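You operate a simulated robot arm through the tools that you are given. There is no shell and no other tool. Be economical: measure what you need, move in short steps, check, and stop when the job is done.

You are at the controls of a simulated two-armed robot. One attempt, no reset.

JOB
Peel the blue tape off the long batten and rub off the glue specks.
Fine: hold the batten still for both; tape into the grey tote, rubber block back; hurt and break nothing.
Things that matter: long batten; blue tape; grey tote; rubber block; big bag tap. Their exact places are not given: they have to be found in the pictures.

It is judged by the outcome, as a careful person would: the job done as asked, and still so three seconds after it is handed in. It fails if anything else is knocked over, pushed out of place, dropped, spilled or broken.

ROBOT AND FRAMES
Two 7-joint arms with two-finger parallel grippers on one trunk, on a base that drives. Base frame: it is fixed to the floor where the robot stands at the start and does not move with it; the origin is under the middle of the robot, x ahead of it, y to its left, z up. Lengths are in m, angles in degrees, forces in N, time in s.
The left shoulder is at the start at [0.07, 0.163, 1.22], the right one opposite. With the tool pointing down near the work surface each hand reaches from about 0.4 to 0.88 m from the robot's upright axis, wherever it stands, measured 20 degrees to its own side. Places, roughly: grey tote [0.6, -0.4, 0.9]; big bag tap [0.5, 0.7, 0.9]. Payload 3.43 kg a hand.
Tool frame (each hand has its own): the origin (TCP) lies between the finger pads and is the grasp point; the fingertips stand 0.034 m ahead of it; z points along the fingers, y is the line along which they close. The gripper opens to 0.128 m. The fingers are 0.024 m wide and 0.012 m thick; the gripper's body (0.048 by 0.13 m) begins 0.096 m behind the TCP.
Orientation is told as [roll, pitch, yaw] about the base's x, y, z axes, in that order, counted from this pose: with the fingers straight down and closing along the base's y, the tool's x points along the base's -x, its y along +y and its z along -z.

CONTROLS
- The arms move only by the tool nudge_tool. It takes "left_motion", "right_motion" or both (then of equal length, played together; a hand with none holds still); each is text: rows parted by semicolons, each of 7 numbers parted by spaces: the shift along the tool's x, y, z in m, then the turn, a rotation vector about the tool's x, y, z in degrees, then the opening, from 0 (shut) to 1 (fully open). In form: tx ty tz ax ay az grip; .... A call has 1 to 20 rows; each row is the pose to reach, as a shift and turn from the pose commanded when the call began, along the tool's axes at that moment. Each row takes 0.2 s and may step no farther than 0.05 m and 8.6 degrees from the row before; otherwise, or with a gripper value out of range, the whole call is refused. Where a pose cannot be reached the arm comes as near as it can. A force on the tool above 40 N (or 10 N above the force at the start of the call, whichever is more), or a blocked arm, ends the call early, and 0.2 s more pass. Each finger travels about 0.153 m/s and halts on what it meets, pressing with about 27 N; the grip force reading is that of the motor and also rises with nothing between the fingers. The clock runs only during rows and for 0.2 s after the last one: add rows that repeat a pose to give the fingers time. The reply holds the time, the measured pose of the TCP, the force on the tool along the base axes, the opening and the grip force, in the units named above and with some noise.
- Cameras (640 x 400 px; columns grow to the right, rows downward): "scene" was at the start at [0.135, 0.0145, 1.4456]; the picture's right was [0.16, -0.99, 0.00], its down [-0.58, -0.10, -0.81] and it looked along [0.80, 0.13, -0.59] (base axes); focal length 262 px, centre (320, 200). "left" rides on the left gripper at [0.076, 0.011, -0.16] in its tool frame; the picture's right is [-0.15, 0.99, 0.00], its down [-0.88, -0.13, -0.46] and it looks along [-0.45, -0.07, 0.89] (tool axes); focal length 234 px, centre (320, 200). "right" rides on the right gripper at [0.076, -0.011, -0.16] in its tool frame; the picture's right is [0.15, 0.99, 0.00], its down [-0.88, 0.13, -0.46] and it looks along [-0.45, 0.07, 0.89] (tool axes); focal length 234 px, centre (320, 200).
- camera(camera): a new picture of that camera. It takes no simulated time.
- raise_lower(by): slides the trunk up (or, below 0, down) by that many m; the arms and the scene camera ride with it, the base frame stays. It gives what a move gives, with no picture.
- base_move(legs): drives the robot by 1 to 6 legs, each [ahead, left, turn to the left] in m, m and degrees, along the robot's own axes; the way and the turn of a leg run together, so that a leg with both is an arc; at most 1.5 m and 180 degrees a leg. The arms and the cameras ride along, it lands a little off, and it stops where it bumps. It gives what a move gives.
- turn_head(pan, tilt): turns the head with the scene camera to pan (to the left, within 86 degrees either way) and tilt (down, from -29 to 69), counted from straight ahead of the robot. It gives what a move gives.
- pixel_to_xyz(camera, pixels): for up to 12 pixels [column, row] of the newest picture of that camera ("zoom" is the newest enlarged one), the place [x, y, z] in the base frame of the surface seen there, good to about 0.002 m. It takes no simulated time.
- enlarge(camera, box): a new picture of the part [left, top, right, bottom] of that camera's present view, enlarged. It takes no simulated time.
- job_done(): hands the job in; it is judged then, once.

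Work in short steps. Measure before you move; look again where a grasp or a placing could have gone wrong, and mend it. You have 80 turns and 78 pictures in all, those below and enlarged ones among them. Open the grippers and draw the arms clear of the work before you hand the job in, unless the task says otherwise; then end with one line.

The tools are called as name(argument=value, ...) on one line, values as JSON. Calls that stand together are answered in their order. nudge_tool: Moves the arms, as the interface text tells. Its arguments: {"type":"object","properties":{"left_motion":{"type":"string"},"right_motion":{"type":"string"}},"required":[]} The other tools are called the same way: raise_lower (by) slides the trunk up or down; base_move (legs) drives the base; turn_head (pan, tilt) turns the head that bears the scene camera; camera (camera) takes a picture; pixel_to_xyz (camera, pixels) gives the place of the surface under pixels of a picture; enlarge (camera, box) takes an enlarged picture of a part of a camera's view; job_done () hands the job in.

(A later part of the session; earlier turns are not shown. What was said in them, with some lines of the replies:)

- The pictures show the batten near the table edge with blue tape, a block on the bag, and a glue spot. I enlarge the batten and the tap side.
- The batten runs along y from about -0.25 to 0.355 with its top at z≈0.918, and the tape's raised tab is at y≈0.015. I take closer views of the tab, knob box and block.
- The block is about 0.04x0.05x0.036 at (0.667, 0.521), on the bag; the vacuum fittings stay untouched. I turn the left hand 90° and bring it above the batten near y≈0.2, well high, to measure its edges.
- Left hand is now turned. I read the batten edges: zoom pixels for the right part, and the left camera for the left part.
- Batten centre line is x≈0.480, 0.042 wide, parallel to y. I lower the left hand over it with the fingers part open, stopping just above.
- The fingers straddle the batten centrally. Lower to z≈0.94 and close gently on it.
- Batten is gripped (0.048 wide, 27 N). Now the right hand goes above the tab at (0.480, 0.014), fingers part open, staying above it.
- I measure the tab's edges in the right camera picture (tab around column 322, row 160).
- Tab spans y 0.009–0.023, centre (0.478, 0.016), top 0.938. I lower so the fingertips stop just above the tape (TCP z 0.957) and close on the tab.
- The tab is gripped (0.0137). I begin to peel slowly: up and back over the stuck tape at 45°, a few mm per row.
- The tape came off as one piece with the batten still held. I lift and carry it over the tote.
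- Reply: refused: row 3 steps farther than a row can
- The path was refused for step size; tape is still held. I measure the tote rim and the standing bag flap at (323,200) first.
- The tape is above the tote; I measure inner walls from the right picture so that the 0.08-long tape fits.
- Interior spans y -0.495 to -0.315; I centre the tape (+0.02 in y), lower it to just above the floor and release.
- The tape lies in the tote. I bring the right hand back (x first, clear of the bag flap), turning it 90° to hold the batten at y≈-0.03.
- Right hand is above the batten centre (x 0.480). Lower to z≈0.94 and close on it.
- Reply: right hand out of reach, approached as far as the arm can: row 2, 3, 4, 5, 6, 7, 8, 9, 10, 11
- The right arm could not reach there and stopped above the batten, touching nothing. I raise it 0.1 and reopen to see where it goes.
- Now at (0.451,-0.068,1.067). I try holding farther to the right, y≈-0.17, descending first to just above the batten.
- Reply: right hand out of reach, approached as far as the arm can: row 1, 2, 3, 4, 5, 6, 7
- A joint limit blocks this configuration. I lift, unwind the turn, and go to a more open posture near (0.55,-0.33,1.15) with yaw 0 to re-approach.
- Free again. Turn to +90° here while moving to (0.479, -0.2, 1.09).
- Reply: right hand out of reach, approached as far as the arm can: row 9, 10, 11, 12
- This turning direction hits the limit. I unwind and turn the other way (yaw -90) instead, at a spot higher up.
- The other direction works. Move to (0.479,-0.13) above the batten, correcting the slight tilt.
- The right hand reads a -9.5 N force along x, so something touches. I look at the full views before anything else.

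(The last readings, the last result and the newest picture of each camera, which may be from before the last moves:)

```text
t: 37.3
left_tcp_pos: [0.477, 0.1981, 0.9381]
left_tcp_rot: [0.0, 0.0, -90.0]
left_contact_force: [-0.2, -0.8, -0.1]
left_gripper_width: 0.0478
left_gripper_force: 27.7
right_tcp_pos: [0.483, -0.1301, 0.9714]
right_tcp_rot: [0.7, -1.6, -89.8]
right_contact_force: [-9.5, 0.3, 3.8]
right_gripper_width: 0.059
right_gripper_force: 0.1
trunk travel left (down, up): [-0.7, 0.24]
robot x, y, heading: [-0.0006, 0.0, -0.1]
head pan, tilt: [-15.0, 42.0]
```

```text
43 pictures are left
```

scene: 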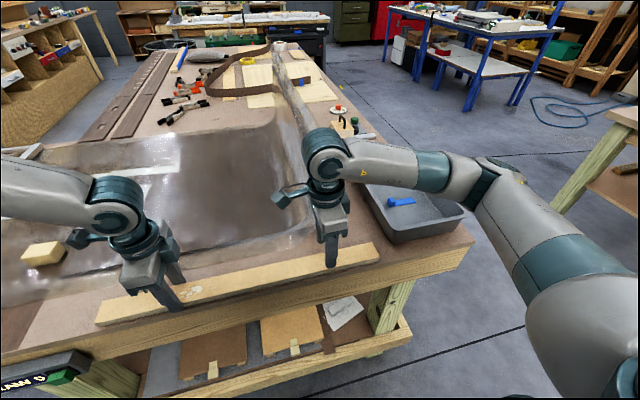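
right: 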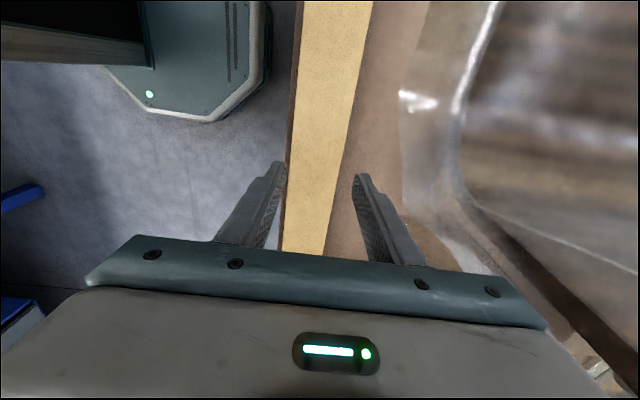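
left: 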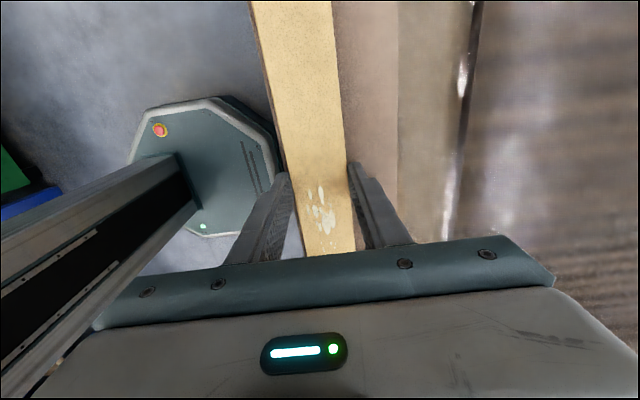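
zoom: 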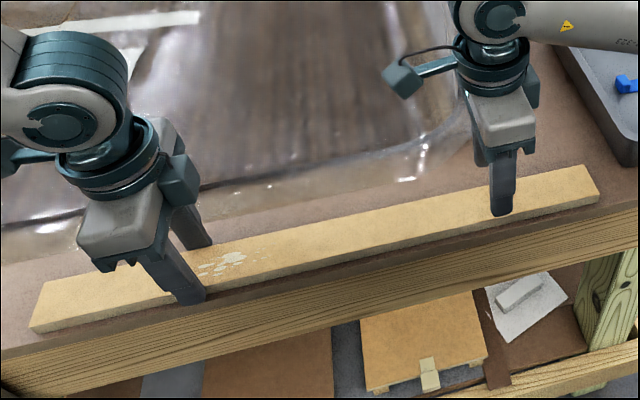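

The wrist near the standing bag flap (scene ~ (315,190)) is the likely touch. I lift 0.05 and see whether the force goes.

nudge_tool(right_motion="0 0 -0.02 0 0 0 0.46; 0 0 -0.05 0 0 0 0.46; 0 0 -0.05 0 0 0 0.46")

enlarge(camera="scene", box=[250, 100, 400, 270])

pixel_to_xyz(camera="scene", pixels=[[300, 190], [307, 178], [303, 165], [290, 205], [353, 200], [352, 190], [310, 215], [296, 150], [355, 225], [330, 190], [300, 215], [350, 175]])

```text
t: 38.1
left_tcp_pos: [0.4781, 0.1979, 0.9389]
left_tcp_rot: [0.0, -0.1, -90.0]
left_contact_force: [-0.6, 0.4, -0.5]
left_gripper_width: 0.0477
left_gripper_force: 27.0
right_tcp_pos: [0.4823, -0.1294, 1.0197]
right_tcp_rot: [0.7, -1.6, -90.0]
right_contact_force: [0.1, -0.3, 0.7]
right_gripper_width: 0.0584
right_gripper_force: 0.1
trunk travel left (down, up): [-0.7, 0.24]
robot x, y, heading: [0.0031, -0.005, 0.1]
head pan, tilt: [-15.0, 42.0]
```

```text
2.35 times, centred on (325, 185) of scene
```

zoom: 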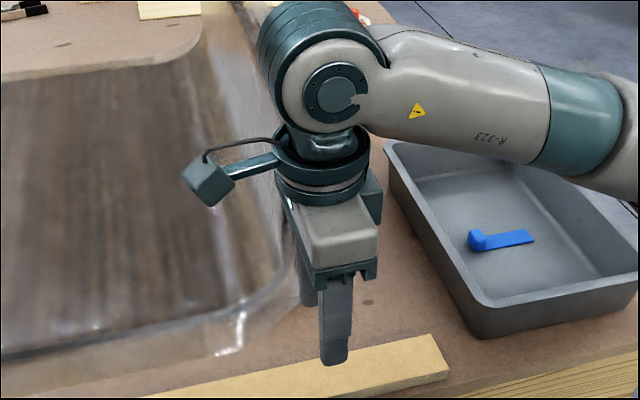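

```text
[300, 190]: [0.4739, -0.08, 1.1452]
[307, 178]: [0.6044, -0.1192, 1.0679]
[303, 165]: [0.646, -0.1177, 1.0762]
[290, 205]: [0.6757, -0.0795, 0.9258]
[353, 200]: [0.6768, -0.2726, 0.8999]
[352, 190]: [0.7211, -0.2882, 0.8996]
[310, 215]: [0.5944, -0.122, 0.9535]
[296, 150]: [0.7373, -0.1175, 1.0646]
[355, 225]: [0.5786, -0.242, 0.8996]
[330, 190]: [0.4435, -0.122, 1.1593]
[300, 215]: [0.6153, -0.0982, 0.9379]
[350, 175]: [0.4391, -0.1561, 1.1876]
```

The bag's edge stands up to z≈1.075 at y≈-0.12..-0.16, so I avoid it: shift to y≈-0.22, straighten the tilt, then lower to just above the batten while watching the force.

nudge_tool(right_motion="0 0 -0.03 0.7 1.6 0 0.46; -0.04 -0.002 -0.03 0.7 1.6 0 0.46; -0.09 -0.003 -0.03 0.7 1.6 0 0.46; -0.09 -0.003 0 0.7 1.6 0 0.46; -0.09 -0.003 0.03 0.7 1.6 0 0.46; -0.09 -0.003 0.045 0.7 1.6 0 0.46; -0.09 -0.003 0.045 0.7 1.6 0 0.46")

enlarge(camera="right", box=[160, 0, 480, 200])

enlarge(camera="scene", box=[250, 120, 480, 290])

```text
t: 39.7
left_tcp_pos: [0.4786, 0.1972, 0.9385]
left_tcp_rot: [0.0, 0.0, -90.1]
left_contact_force: [0.3, 0.5, -0.4]
left_gripper_width: 0.0476
left_gripper_force: 27.2
right_tcp_pos: [0.4785, -0.2209, 0.976]
right_tcp_rot: [-0.2, 0.1, -89.9]
right_contact_force: [0.6, -0.4, 0.5]
right_gripper_width: 0.0589
right_gripper_force: 0.0
trunk travel left (down, up): [-0.7, 0.24]
robot x, y, heading: [-0.0007, -0.0041, 0.1]
head pan, tilt: [-15.0, 42.0]
```

```text
2.00 times, centred on (320, 100) of right
```

zoom: 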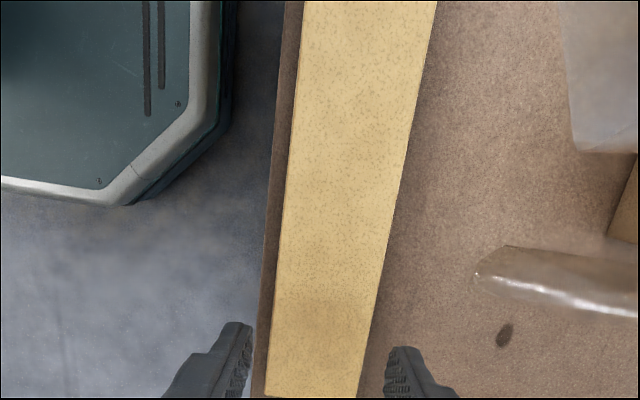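

```text
2.35 times, centred on (365, 205) of scene
```

zoom: 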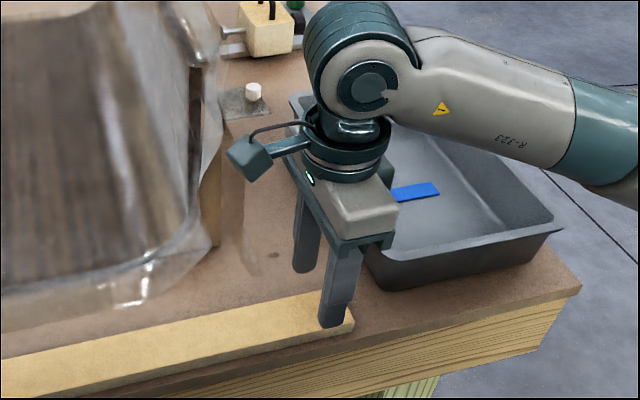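

No contact now, and the fingers straddle the batten near its right end. Lower to z≈0.94 and grip.

nudge_tool(right_motion="0 0 0.02 0 0 0 0.46; 0 0 0.037 0 0 0 0.46; 0 0 0.037 0 0 0 0.41; 0 0 0.037 0 0 0 0.36; 0 0 0.037 0 0 0 0.28; 0 0 0.037 0 0 0 0.2; 0 0 0.037 0 0 0 0.2")

enlarge(camera="scene", box=[80, 160, 480, 340])

```text
t: 41.3
left_tcp_pos: [0.478, 0.1978, 0.9389]
left_tcp_rot: [-0.1, 0.0, -90.0]
left_contact_force: [-3.5, 0.8, -0.5]
left_gripper_width: 0.0478
left_gripper_force: 26.8
right_tcp_pos: [0.4797, -0.2206, 0.9376]
right_tcp_rot: [-0.2, 0.0, -90.0]
right_contact_force: [2.1, 0.2, -0.2]
right_gripper_width: 0.0478
right_gripper_force: 26.9
trunk travel left (down, up): [-0.7, 0.24]
robot x, y, heading: [0.0006, -0.0003, 0.1]
head pan, tilt: [-15.0, 42.0]
```

```text
1.60 times, centred on (280, 250) of scene
```

zoom: 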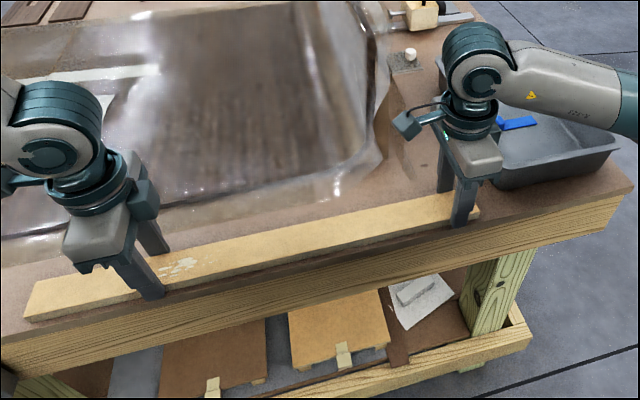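

Both hands grip; the right alone now holds the batten. The left releases, lifts, unwinds to yaw 0, and moves above the block.

nudge_tool(left_motion="0 0 0 0 0 0 0.4; 0 0 0 0 0 0 0.5; 0 0 -0.04 0 0 0 0.55; 0 0 -0.08 0 0 0 0.6; 0 0 -0.12 0 0 0 0.6; 0.02 0.01 -0.16 0 0 -8 0.6; 0.05 0.03 -0.17 0 0 -16 0.6; 0.08 0.05 -0.17 0 0 -24 0.6; 0.11 0.07 -0.17 0 0 -32 0.6; 0.14 0.09 -0.17 0 0 -40 0.6; 0.17 0.11 -0.17 0 0 -48 0.6; 0.2 0.13 -0.17 0 0 -56 0.6; 0.23 0.15 -0.17 0 0 -64 0.6; 0.26 0.17 -0.17 0 0 -72 0.6; 0.29 0.18 -0.17 0 0 -80 0.6; 0.323 0.189 -0.17 0 0 -88 0.6; 0.323 0.189 -0.17 0 0 -90 0.6; 0.323 0.189 -0.17 0 0 -90 0.6")

turn_head(pan=20, tilt=40)

camera(camera="left")

camera(camera="scene")

```text
t: 45.1
left_tcp_pos: [0.6671, 0.5251, 1.1094]
left_tcp_rot: [0.0, 0.1, 0.1]
left_contact_force: [0.3, -1.3, -0.7]
left_gripper_width: 0.0769
left_gripper_force: 0.1
right_tcp_pos: [0.477, -0.2206, 0.938]
right_tcp_rot: [-0.3, 0.1, -89.9]
right_contact_force: [0.1, -0.4, 0.3]
right_gripper_width: 0.048
right_gripper_force: 27.0
trunk travel left (down, up): [-0.7, 0.24]
robot x, y, heading: [0.0026, 0.0001, -0.1]
head pan, tilt: [-15.0, 42.0]
```

```text
t: 46.1
left_tcp_pos: [0.6692, 0.5251, 1.1085]
left_tcp_rot: [-0.1, 0.1, 0.0]
left_contact_force: [0.2, 0.5, -0.4]
left_gripper_width: 0.077
left_gripper_force: 0.0
right_tcp_pos: [0.4778, -0.2214, 0.9386]
right_tcp_rot: [-0.1, 0.0, -89.9]
right_contact_force: [0.1, -1.3, -0.4]
right_gripper_width: 0.0475
right_gripper_force: 26.9
trunk travel left (down, up): [-0.7, 0.24]
robot x, y, heading: [-0.0002, -0.0029, -0.1]
head pan, tilt: [20.0, 40.0]
```

```text
38 pictures are left
```

left: 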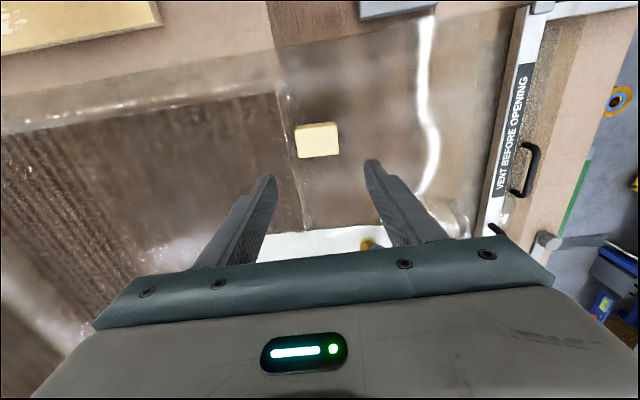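

```text
37 pictures are left
```

scene: 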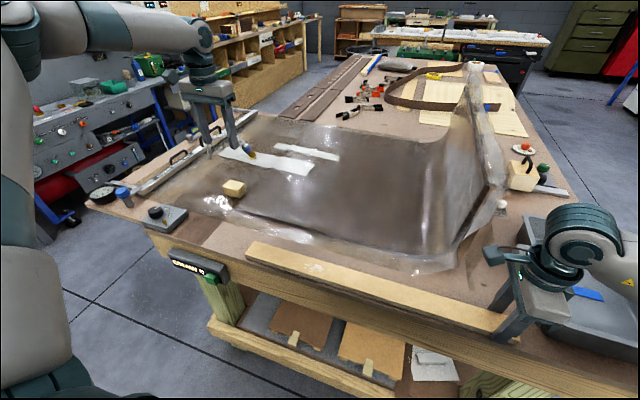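

I measure the block (left picture around (318,140)), the nearby brush, and read the panel, whose text seems to have changed.

pixel_to_xyz(camera="left", pixels=[[298, 130], [335, 126], [337, 150], [302, 155], [318, 140], [318, 127], [337, 140], [296, 140], [370, 245], [350, 150], [280, 150], [503, 150]])

enlarge(camera="scene", box=[80, 140, 280, 290])

enlarge(camera="left", box=[260, 100, 400, 190])

```text
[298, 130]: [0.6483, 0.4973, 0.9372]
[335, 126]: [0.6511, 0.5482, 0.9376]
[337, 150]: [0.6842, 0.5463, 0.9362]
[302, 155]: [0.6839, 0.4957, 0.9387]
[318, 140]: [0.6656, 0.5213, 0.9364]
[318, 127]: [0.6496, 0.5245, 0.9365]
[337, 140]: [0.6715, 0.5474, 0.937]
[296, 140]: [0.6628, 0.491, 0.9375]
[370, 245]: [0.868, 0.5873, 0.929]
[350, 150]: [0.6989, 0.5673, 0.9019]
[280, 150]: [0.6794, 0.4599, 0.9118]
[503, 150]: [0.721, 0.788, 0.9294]
```

```text
2.67 times, centred on (180, 215) of scene
```

zoom: 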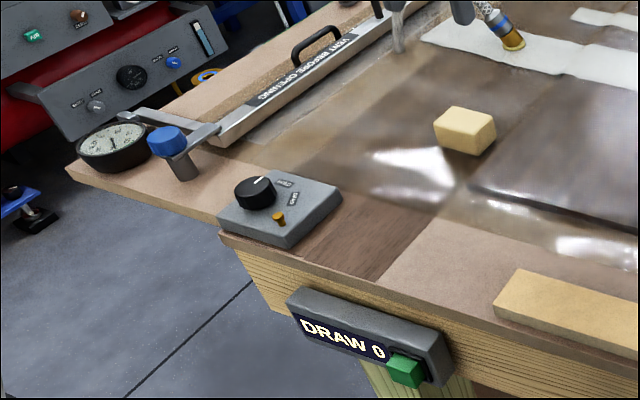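

```text
4.44 times, centred on (330, 145) of left
```

zoom: 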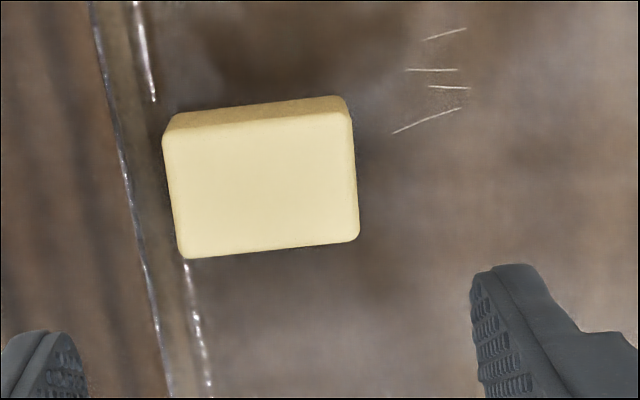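

Panel still reads DRAW 0. Block: x 0.648–0.686, y 0.494–0.549, top 0.937, centre (0.667,0.5215). I lower so fingertips stay above the bag (TCP z≈0.953) and grip it along y.

nudge_tool(left_motion="0 -0.0035 0.04 0 0 0 0.6; 0 -0.0035 0.08 0 0 0 0.6; 0 -0.0035 0.12 0 0 0 0.6; 0 -0.0035 0.145 0 0 0 0.6; 0 -0.0035 0.156 0 0 0 0.6; 0 -0.0035 0.156 0 0 0 0.52; 0 -0.0035 0.156 0 0 0 0.44; 0 -0.0035 0.156 0 0 0 0.36; 0 -0.0035 0.156 0 0 0 0.3; 0 -0.0035 0.156 0 0 0 0.3")

enlarge(camera="left", box=[200, 60, 440, 260])

enlarge(camera="scene", box=[160, 100, 320, 220])

```text
t: 48.3
left_tcp_pos: [0.6671, 0.5182, 0.9554]
left_tcp_rot: [0.0, 0.1, -0.1]
left_contact_force: [-0.4, -0.2, 0.0]
left_gripper_width: 0.0594
left_gripper_force: 26.8
right_tcp_pos: [0.4785, -0.2192, 0.9388]
right_tcp_rot: [-0.2, 0.1, -90.0]
right_contact_force: [-0.5, 0.5, 0.6]
right_gripper_width: 0.0478
right_gripper_force: 27.1
trunk travel left (down, up): [-0.7, 0.24]
robot x, y, heading: [-0.0013, -0.0003, 0.1]
head pan, tilt: [20.0, 40.0]
```

```text
2.00 times, centred on (320, 160) of left
```

zoom: 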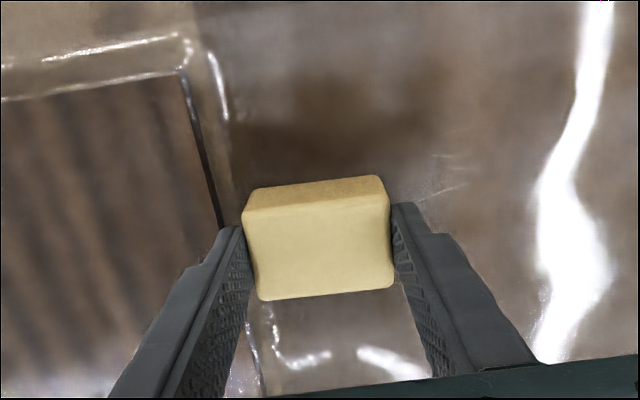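

```text
3.33 times, centred on (240, 160) of scene
```

zoom: 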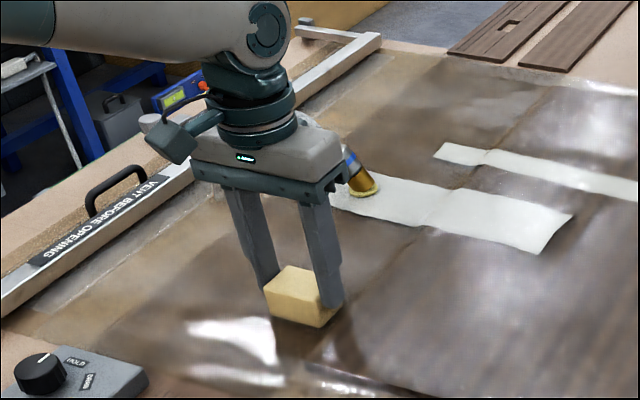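

Block is gripped (0.059). Lift and carry to above the glue at about (0.480, 0.25, 1.06), so I can view the specks before rubbing.

nudge_tool(left_motion="0 0 -0.04 0 0 0 0.3; 0 0 -0.08 0 0 0 0.3; 0.01 -0.03 -0.11 0 0 0 0.3; 0.03 -0.07 -0.11 0 0 0 0.3; 0.05 -0.11 -0.11 0 0 0 0.3; 0.07 -0.15 -0.11 0 0 0 0.3; 0.1 -0.18 -0.11 0 0 0 0.3; 0.13 -0.21 -0.11 0 0 0 0.3; 0.16 -0.24 -0.11 0 0 0 0.3; 0.187 -0.27 -0.11 0 0 0 0.3; 0.187 -0.27 -0.11 0 0 0 0.3")

turn_head(pan=10, tilt=48)

camera(camera="left")

enlarge(camera="scene", box=[180, 160, 380, 285])

```text
t: 50.7
left_tcp_pos: [0.4813, 0.2506, 1.0642]
left_tcp_rot: [0.0, 0.0, 0.2]
left_contact_force: [0.5, 0.3, -0.6]
left_gripper_width: 0.0591
left_gripper_force: 27.3
right_tcp_pos: [0.4778, -0.2199, 0.9379]
right_tcp_rot: [-0.2, 0.0, -89.9]
right_contact_force: [0.5, -2.0, -0.3]
right_gripper_width: 0.0476
right_gripper_force: 27.2
trunk travel left (down, up): [-0.7, 0.24]
robot x, y, heading: [0.0012, 0.0019, -0.1]
head pan, tilt: [20.0, 40.0]
```

```text
t: 51.4
left_tcp_pos: [0.4826, 0.2498, 1.0646]
left_tcp_rot: [-0.1, -0.1, 0.0]
left_contact_force: [0.5, 0.0, -0.8]
left_gripper_width: 0.0589
left_gripper_force: 27.2
right_tcp_pos: [0.4783, -0.2211, 0.9385]
right_tcp_rot: [-0.2, 0.0, -89.8]
right_contact_force: [0.1, -0.1, 0.4]
right_gripper_width: 0.0479
right_gripper_force: 26.8
trunk travel left (down, up): [-0.7, 0.24]
robot x, y, heading: [-0.0008, 0.002, -0.0]
head pan, tilt: [10.0, 48.0]
```

```text
32 pictures are left
```

left: 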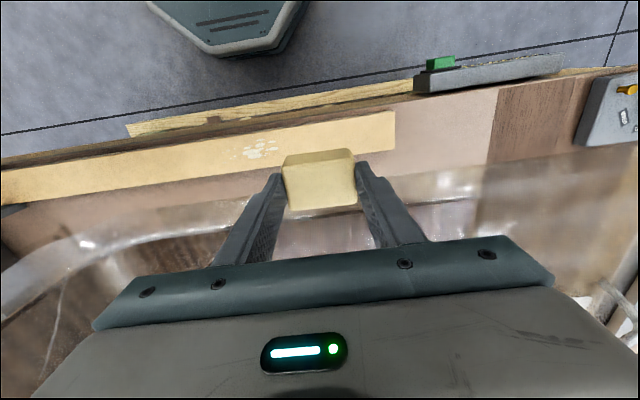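

```text
3.20 times, centred on (280, 222) of scene
```

zoom: 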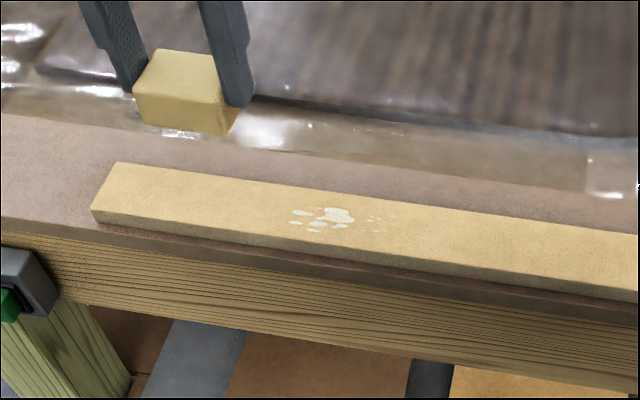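

enlarge(camera="scene", box=[250, 205, 330, 255])

pixel_to_xyz(camera="scene", pixels=[[272, 226], [301, 231], [282, 225], [280, 232], [284, 228], [294, 229], [240, 200], [240, 197], [222, 197], [252, 203], [216, 212], [209, 227]])

```text
8.00 times, centred on (290, 230) of scene
```

zoom: 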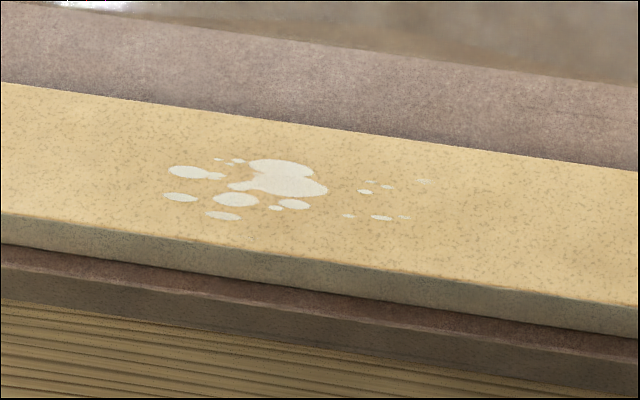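

```text
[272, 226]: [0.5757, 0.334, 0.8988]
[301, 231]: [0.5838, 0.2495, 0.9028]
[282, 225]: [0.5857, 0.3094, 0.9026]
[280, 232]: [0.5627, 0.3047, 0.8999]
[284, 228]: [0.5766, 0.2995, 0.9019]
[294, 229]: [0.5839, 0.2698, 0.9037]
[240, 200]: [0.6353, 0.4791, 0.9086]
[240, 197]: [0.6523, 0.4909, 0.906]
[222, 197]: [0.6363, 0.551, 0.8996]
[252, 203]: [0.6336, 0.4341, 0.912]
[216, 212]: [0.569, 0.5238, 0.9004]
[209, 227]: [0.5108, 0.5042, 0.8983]
```

Those referred to an old full picture; I query the newest zoom for the speck extents.

pixel_to_xyz(camera="zoom", pixels=[[165, 197], [170, 170], [220, 158], [280, 165], [225, 217], [325, 190], [425, 181], [405, 218], [345, 215], [280, 268], [290, 130]])

enlarge(camera="left", box=[240, 120, 400, 220])

pixel_to_xyz(camera="left", pixels=[[290, 160], [350, 155], [320, 185], [320, 157]])

```text
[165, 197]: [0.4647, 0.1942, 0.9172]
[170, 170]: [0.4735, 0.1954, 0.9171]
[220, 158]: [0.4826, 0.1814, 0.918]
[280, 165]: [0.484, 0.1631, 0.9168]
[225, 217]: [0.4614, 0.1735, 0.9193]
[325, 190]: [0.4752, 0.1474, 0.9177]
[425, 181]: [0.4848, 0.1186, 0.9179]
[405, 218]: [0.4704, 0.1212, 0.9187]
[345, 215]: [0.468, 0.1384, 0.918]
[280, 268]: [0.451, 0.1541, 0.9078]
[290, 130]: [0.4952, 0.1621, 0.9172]
```

```text
4.00 times, centred on (320, 170) of left
```

zoom: 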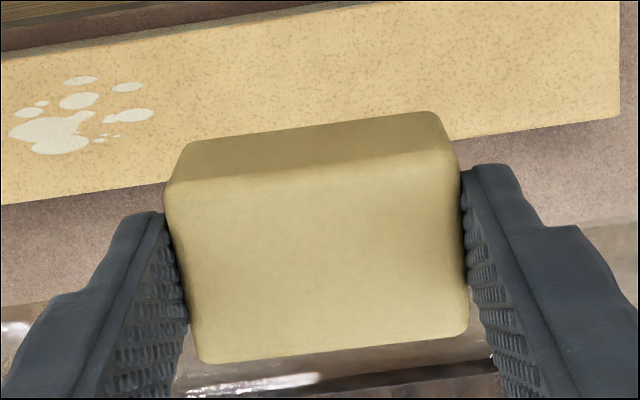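

```text
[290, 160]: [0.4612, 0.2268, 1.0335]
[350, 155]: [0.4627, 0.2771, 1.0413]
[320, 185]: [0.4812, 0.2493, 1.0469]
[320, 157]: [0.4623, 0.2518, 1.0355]
```

Specks span x 0.461–0.485, y 0.118–0.196; block bottom is TCP−0.053. I move to (0.475,0.157) and lower to just light touch (TCP ≈0.970).

nudge_tool(left_motion="0.007 -0.04 0.01 0 0 0 0.3; 0.007 -0.08 0.03 0 0 0 0.3; 0.007 -0.093 0.06 0 0 0 0.3; 0.007 -0.093 0.08 0 0 0 0.3; 0.007 -0.093 0.088 0 0 0 0.3; 0.007 -0.093 0.092 0 0 0 0.3; 0.007 -0.093 0.0945 0 0 0 0.3; 0.007 -0.093 0.0945 0 0 0 0.3")

enlarge(camera="scene", box=[220, 150, 380, 270])

```text
t: 53.2
left_tcp_pos: [0.4741, 0.1554, 0.9705]
left_tcp_rot: [0.0, 0.0, 0.0]
left_contact_force: [-1.9, 0.3, 3.8]
left_gripper_width: 0.0591
left_gripper_force: 27.0
right_tcp_pos: [0.4777, -0.2212, 0.9385]
right_tcp_rot: [-0.1, 0.0, -89.9]
right_contact_force: [1.2, 1.4, -0.4]
right_gripper_width: 0.0479
right_gripper_force: 27.5
trunk travel left (down, up): [-0.7, 0.24]
robot x, y, heading: [0.0012, -0.003, 0.3]
head pan, tilt: [10.0, 48.0]
```

```text
3.33 times, centred on (300, 210) of scene
```

zoom: 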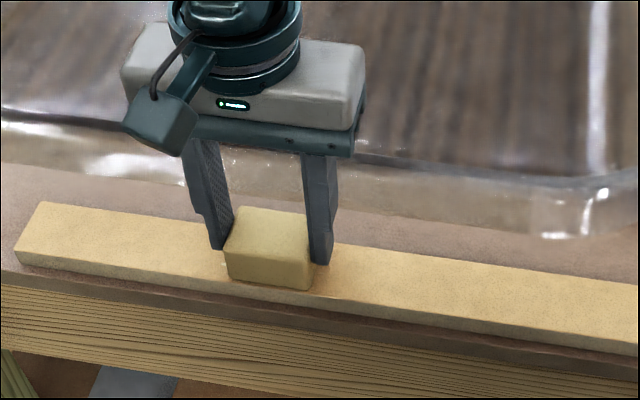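

Light contact (3.8 N). Rub along the batten ±0.03 with slight extra pressure.

nudge_tool(left_motion="0 0.015 0.001 0 0 0 0.3; 0 0.03 0.001 0 0 0 0.3; 0 0.015 0.001 0 0 0 0.3; 0 0 0.001 0 0 0 0.3; 0 -0.015 0.001 0 0 0 0.3; 0 -0.03 0.001 0 0 0 0.3; 0 -0.015 0.001 0 0 0 0.3; 0 0 0.001 0 0 0 0.3; 0 0.015 0.001 0 0 0 0.3; 0 0.03 0.001 0 0 0 0.3; 0 0.015 0.001 0 0 0 0.3; 0 0 0.001 0 0 0 0.3; 0 -0.015 0.001 0 0 0 0.3; 0 -0.03 0.001 0 0 0 0.3; 0 -0.015 0.001 0 0 0 0.3; 0 0 0.001 0 0 0 0.3; 0 0.015 0.001 0 0 0 0.3; 0 0.03 0.001 0 0 0 0.3")

enlarge(camera="scene", box=[220, 150, 380, 270])

```text
t: 57.0
left_tcp_pos: [0.4748, 0.1846, 0.9709]
left_tcp_rot: [-0.1, -0.1, 0.1]
left_contact_force: [0.1, -13.9, 19.0]
left_gripper_width: 0.0589
left_gripper_force: 26.8
left hand out of reach, approached as far as the arm can: row 5, 6, 7, 13, 14, 15
right_tcp_pos: [0.4762, -0.2213, 0.9388]
right_tcp_rot: [-0.1, 0.3, -89.9]
right_contact_force: [-0.4, 13.3, -4.0]
right_gripper_width: 0.0478
right_gripper_force: 26.8
trunk travel left (down, up): [-0.7, 0.24]
robot x, y, heading: [0.0004, -0.0017, 0.3]
head pan, tilt: [10.0, 48.0]
```

```text
3.33 times, centred on (300, 210) of scene
```

zoom: 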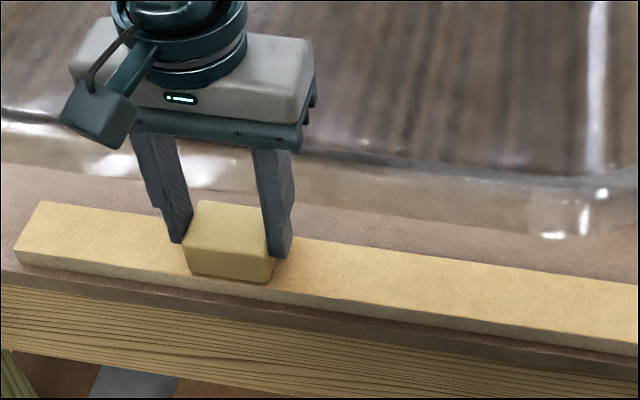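

Friction is healthy (19 N down); the batten stays put. I lift and look for residue.

nudge_tool(left_motion="0 0 -0.01 0 0 0 0.3; 0 0 -0.05 0 0 0 0.3; 0 0.03 -0.08 0 0 0 0.3; 0 0.065 -0.09 0 0 0 0.3; 0 0.065 -0.09 0 0 0 0.3")

enlarge(camera="scene", box=[250, 205, 330, 255])

enlarge(camera="left", box=[180, 110, 340, 210])

```text
t: 58.2
left_tcp_pos: [0.4718, 0.2523, 1.0539]
left_tcp_rot: [0.0, 0.1, -0.1]
left_contact_force: [0.3, -1.0, -1.5]
left_gripper_width: 0.0588
left_gripper_force: 26.5
right_tcp_pos: [0.4782, -0.2212, 0.9396]
right_tcp_rot: [-0.1, 0.1, -90.0]
right_contact_force: [0.5, 0.9, -0.9]
right_gripper_width: 0.0477
right_gripper_force: 27.0
trunk travel left (down, up): [-0.7, 0.24]
robot x, y, heading: [-0.0011, -0.0013, -0.2]
head pan, tilt: [10.0, 48.0]
```

```text
8.00 times, centred on (290, 230) of scene
```

zoom: 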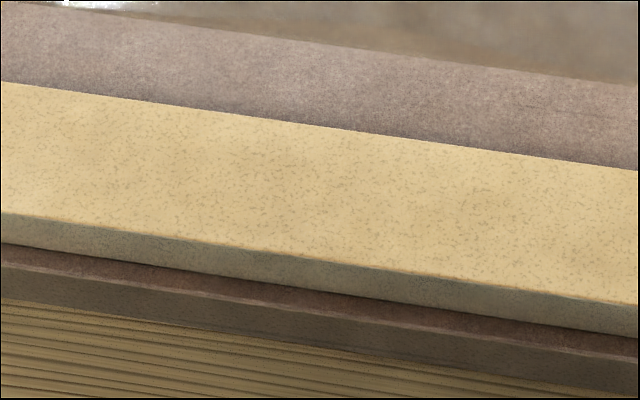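

```text
4.00 times, centred on (260, 160) of left
```

zoom: 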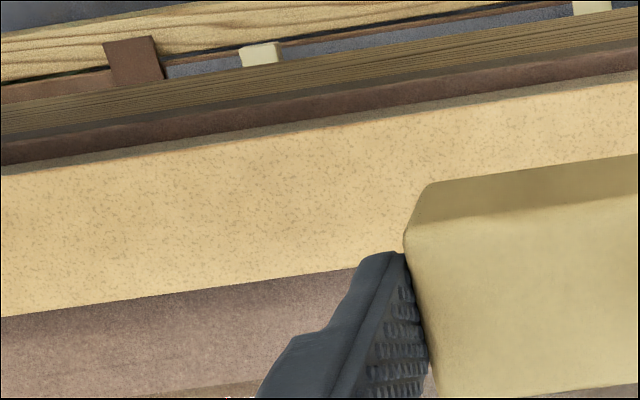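

The batten is clean. Carry the block back above its old place (0.667, 0.520), still high.

nudge_tool(left_motion="-0.02 0.03 -0.02 0 0 0 0.3; -0.05 0.06 -0.03 0 0 0 0.3; -0.08 0.09 -0.03 0 0 0 0.3; -0.11 0.12 -0.03 0 0 0 0.3; -0.14 0.15 -0.03 0 0 0 0.3; -0.17 0.18 -0.03 0 0 0 0.3; -0.193 0.215 -0.03 0 0 0 0.3; -0.193 0.25 -0.03 0 0 0 0.3; -0.193 0.268 -0.02 0 0 0 0.3; -0.193 0.268 0.02 0 0 0 0.3; -0.193 0.268 0.05 0 0 0 0.3; -0.193 0.268 0.05 0 0 0 0.3")

camera(camera="left")

pixel_to_xyz(camera="left", pixels=[[320, 185], [290, 172], [350, 165], [320, 175], [300, 200], [345, 200]])

```text
t: 60.8
left_tcp_pos: [0.6687, 0.5164, 1.0102]
left_tcp_rot: [0.0, 0.0, 0.1]
left_contact_force: [-0.5, -0.1, -0.1]
left_gripper_width: 0.0591
left_gripper_force: 27.3
right_tcp_pos: [0.4783, -0.2204, 0.9393]
right_tcp_rot: [-0.2, -0.1, -89.9]
right_contact_force: [0.6, 0.2, 0.1]
right_gripper_width: 0.0478
right_gripper_force: 26.8
trunk travel left (down, up): [-0.7, 0.24]
robot x, y, heading: [0.0, -0.0009, 0.0]
head pan, tilt: [10.0, 48.0]
```

```text
24 pictures are left
```

left: 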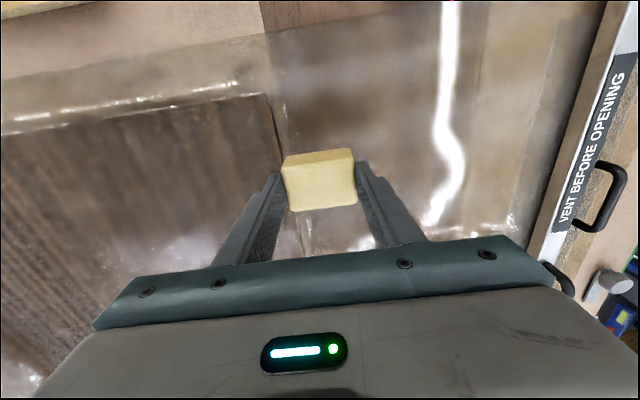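

```text
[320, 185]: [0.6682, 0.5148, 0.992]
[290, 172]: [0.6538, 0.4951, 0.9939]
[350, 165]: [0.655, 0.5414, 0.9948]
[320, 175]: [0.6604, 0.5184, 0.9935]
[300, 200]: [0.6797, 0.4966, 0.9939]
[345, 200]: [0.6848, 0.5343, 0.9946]
```

Block top is at 0.9935; it must come down 0.056 and 4 mm in +y. Lower slowly, release, lift.

nudge_tool(left_motion="0 0.004 0.02 0 0 0 0.3; 0 0.004 0.04 0 0 0 0.3; 0 0.004 0.05 0 0 0 0.3; 0 0.004 0.054 0 0 0 0.3; 0 0.004 0.0555 0 0 0 0.3; 0 0.004 0.0555 0 0 0 0.3; 0 0.004 0.0555 0 0 0 0.5; 0 0.004 0.0555 0 0 0 0.58; 0 0.004 0.0555 0 0 0 0.6; 0 0.004 0.03 0 0 0 0.6; 0 0.004 -0.01 0 0 0 0.6; 0 0.004 -0.05 0 0 0 0.6; 0 0.004 -0.1 0 0 0 0.6; 0 0.004 -0.1 0 0 0 0.6")

camera(camera="left")

pixel_to_xyz(camera="left", pixels=[[298, 130], [335, 126], [337, 150], [302, 155], [318, 140]])

```text
t: 63.8
left_tcp_pos: [0.6691, 0.5225, 1.1096]
left_tcp_rot: [0.0, 0.0, 0.0]
left_contact_force: [-0.5, -0.4, 0.2]
left_gripper_width: 0.0768
left_gripper_force: 0.0
right_tcp_pos: [0.4779, -0.2208, 0.9387]
right_tcp_rot: [-0.2, 0.0, -89.9]
right_contact_force: [0.3, -1.3, -0.1]
right_gripper_width: 0.048
right_gripper_force: 26.9
trunk travel left (down, up): [-0.7, 0.24]
robot x, y, heading: [0.0036, -0.0017, -0.2]
head pan, tilt: [10.0, 48.0]
```

```text
23 pictures are left
```

left: 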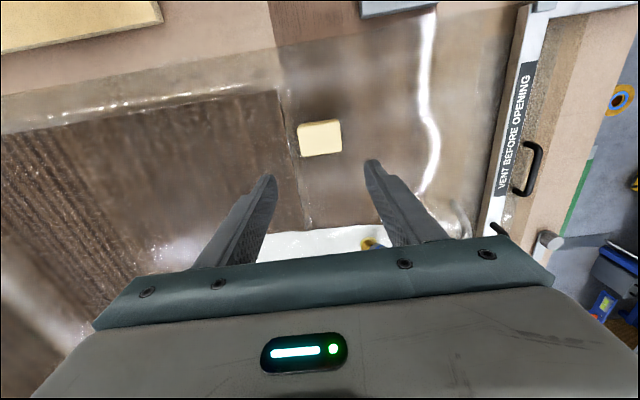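

```text
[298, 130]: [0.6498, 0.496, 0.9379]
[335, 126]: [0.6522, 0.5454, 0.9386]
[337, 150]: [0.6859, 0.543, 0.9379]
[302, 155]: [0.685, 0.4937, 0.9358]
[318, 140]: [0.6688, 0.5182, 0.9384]
```

The block is back in place. Now the right hand opens and lifts straight up; the left rises too.

nudge_tool(right_motion="0 0 0 0 0 0 0.4; 0 0 0 0 0 0 0.46; 0 0 0 0 0 0 0.48; 0 0 -0.03 0 0 0 0.48; 0 0 -0.07 0 0 0 0.48; 0 0 -0.11 0 0 0 0.48; 0 0 -0.15 0 0 0 0.48; 0 0 -0.19 0 0 0 0.48; 0 0 -0.19 0 0 0 0.6", left_motion="0 0 0 0 0 0 0.6; 0 0 -0.02 0 0 0 0.6; 0 0 -0.04 0 0 0 0.6; 0 0 -0.06 0 0 0 0.6; 0 0 -0.08 0 0 0 0.6; 0 0 -0.1 0 0 0 0.6; 0 0 -0.1 0 0 0 0.6; 0 0 -0.1 0 0 0 0.6; 0 0 -0.1 0 0 0 0.6")

turn_head(pan=0, tilt=40)

camera(camera="scene")

enlarge(camera="scene", box=[130, 150, 530, 330])

```text
t: 65.8
left_tcp_pos: [0.6673, 0.522, 1.2071]
left_tcp_rot: [0.0, 0.1, -0.1]
left_contact_force: [-0.2, 0.4, 0.7]
left_gripper_width: 0.0769
left_gripper_force: 0.0
right_tcp_pos: [0.4766, -0.2179, 1.128]
right_tcp_rot: [-0.2, 0.0, -89.9]
right_contact_force: [-0.1, -0.7, -0.3]
right_gripper_width: 0.0766
right_gripper_force: 0.1
trunk travel left (down, up): [-0.7, 0.24]
robot x, y, heading: [-0.0007, -0.0004, 0.0]
head pan, tilt: [10.0, 48.0]
```

```text
t: 66.5
left_tcp_pos: [0.6671, 0.5227, 1.2063]
left_tcp_rot: [0.0, 0.0, -0.1]
left_contact_force: [-0.5, 0.1, 0.1]
left_gripper_width: 0.0768
left_gripper_force: 0.1
right_tcp_pos: [0.4778, -0.2181, 1.1283]
right_tcp_rot: [-0.3, 0.1, -89.9]
right_contact_force: [-0.9, 1.0, 1.0]
right_gripper_width: 0.0768
right_gripper_force: 0.1
trunk travel left (down, up): [-0.7, 0.24]
robot x, y, heading: [-0.0013, -0.0009, -0.1]
head pan, tilt: [0.0, 40.0]
```

```text
22 pictures are left
```

scene: 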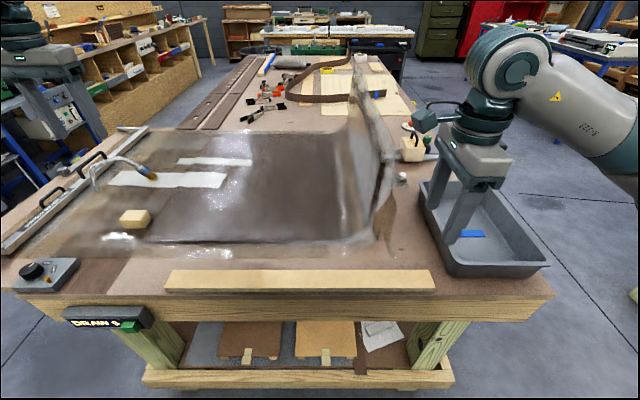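

```text
1.60 times, centred on (330, 240) of scene
```

zoom: 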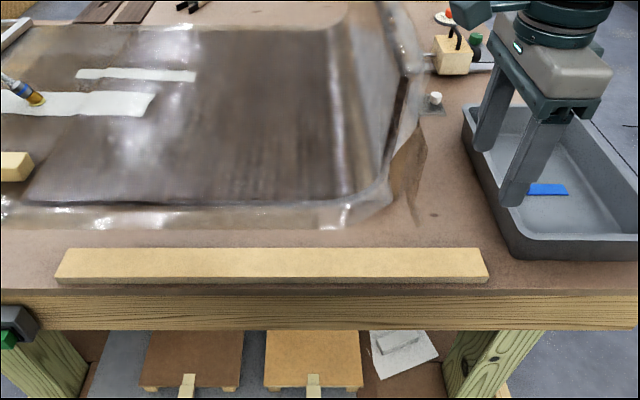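

Everything looks right; I check the gauge and panel once, since the bag wall was briefly touched.

enlarge(camera="scene", box=[0, 240, 160, 340])

turn_head(pan=35, tilt=40)

enlarge(camera="scene", box=[100, 100, 420, 300])

```text
4.00 times, centred on (80, 290) of scene
```

zoom: 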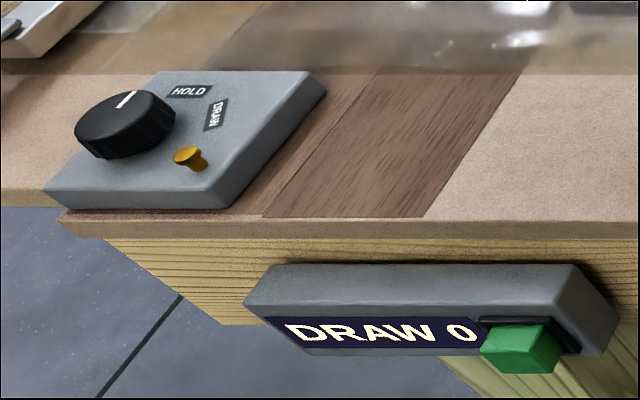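

```text
t: 67.5
left_tcp_pos: [0.6671, 0.5222, 1.2076]
left_tcp_rot: [-0.1, -0.1, 0.0]
left_contact_force: [0.0, 0.2, 0.3]
left_gripper_width: 0.0768
left_gripper_force: 0.0
right_tcp_pos: [0.4776, -0.2176, 1.1286]
right_tcp_rot: [-0.1, 0.0, -89.8]
right_contact_force: [0.4, 0.9, 0.1]
right_gripper_width: 0.0771
right_gripper_force: 0.1
trunk travel left (down, up): [-0.7, 0.24]
robot x, y, heading: [0.0001, 0.0005, 0.3]
head pan, tilt: [35.0, 40.0]
```

```text
2.00 times, centred on (260, 200) of scene
```

zoom: 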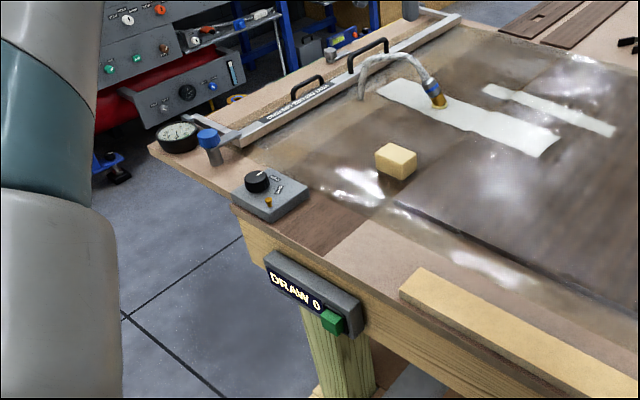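

The panel, knob and tap look unchanged, the block is back, the batten is clean and the tape is in the tote. Handing in.

job_done()

```text
The job is handed in.
```

I peeled the blue tape off the batten and put it in the grey tote. The glue specks are rubbed off, the rubber block is back in its place, and the batten was held for both steps. While I was positioning the right hand, it briefly pressed against something, probably the standing edge of the bag, at about 10 N. I backed it off and saw no damage in the pictures.
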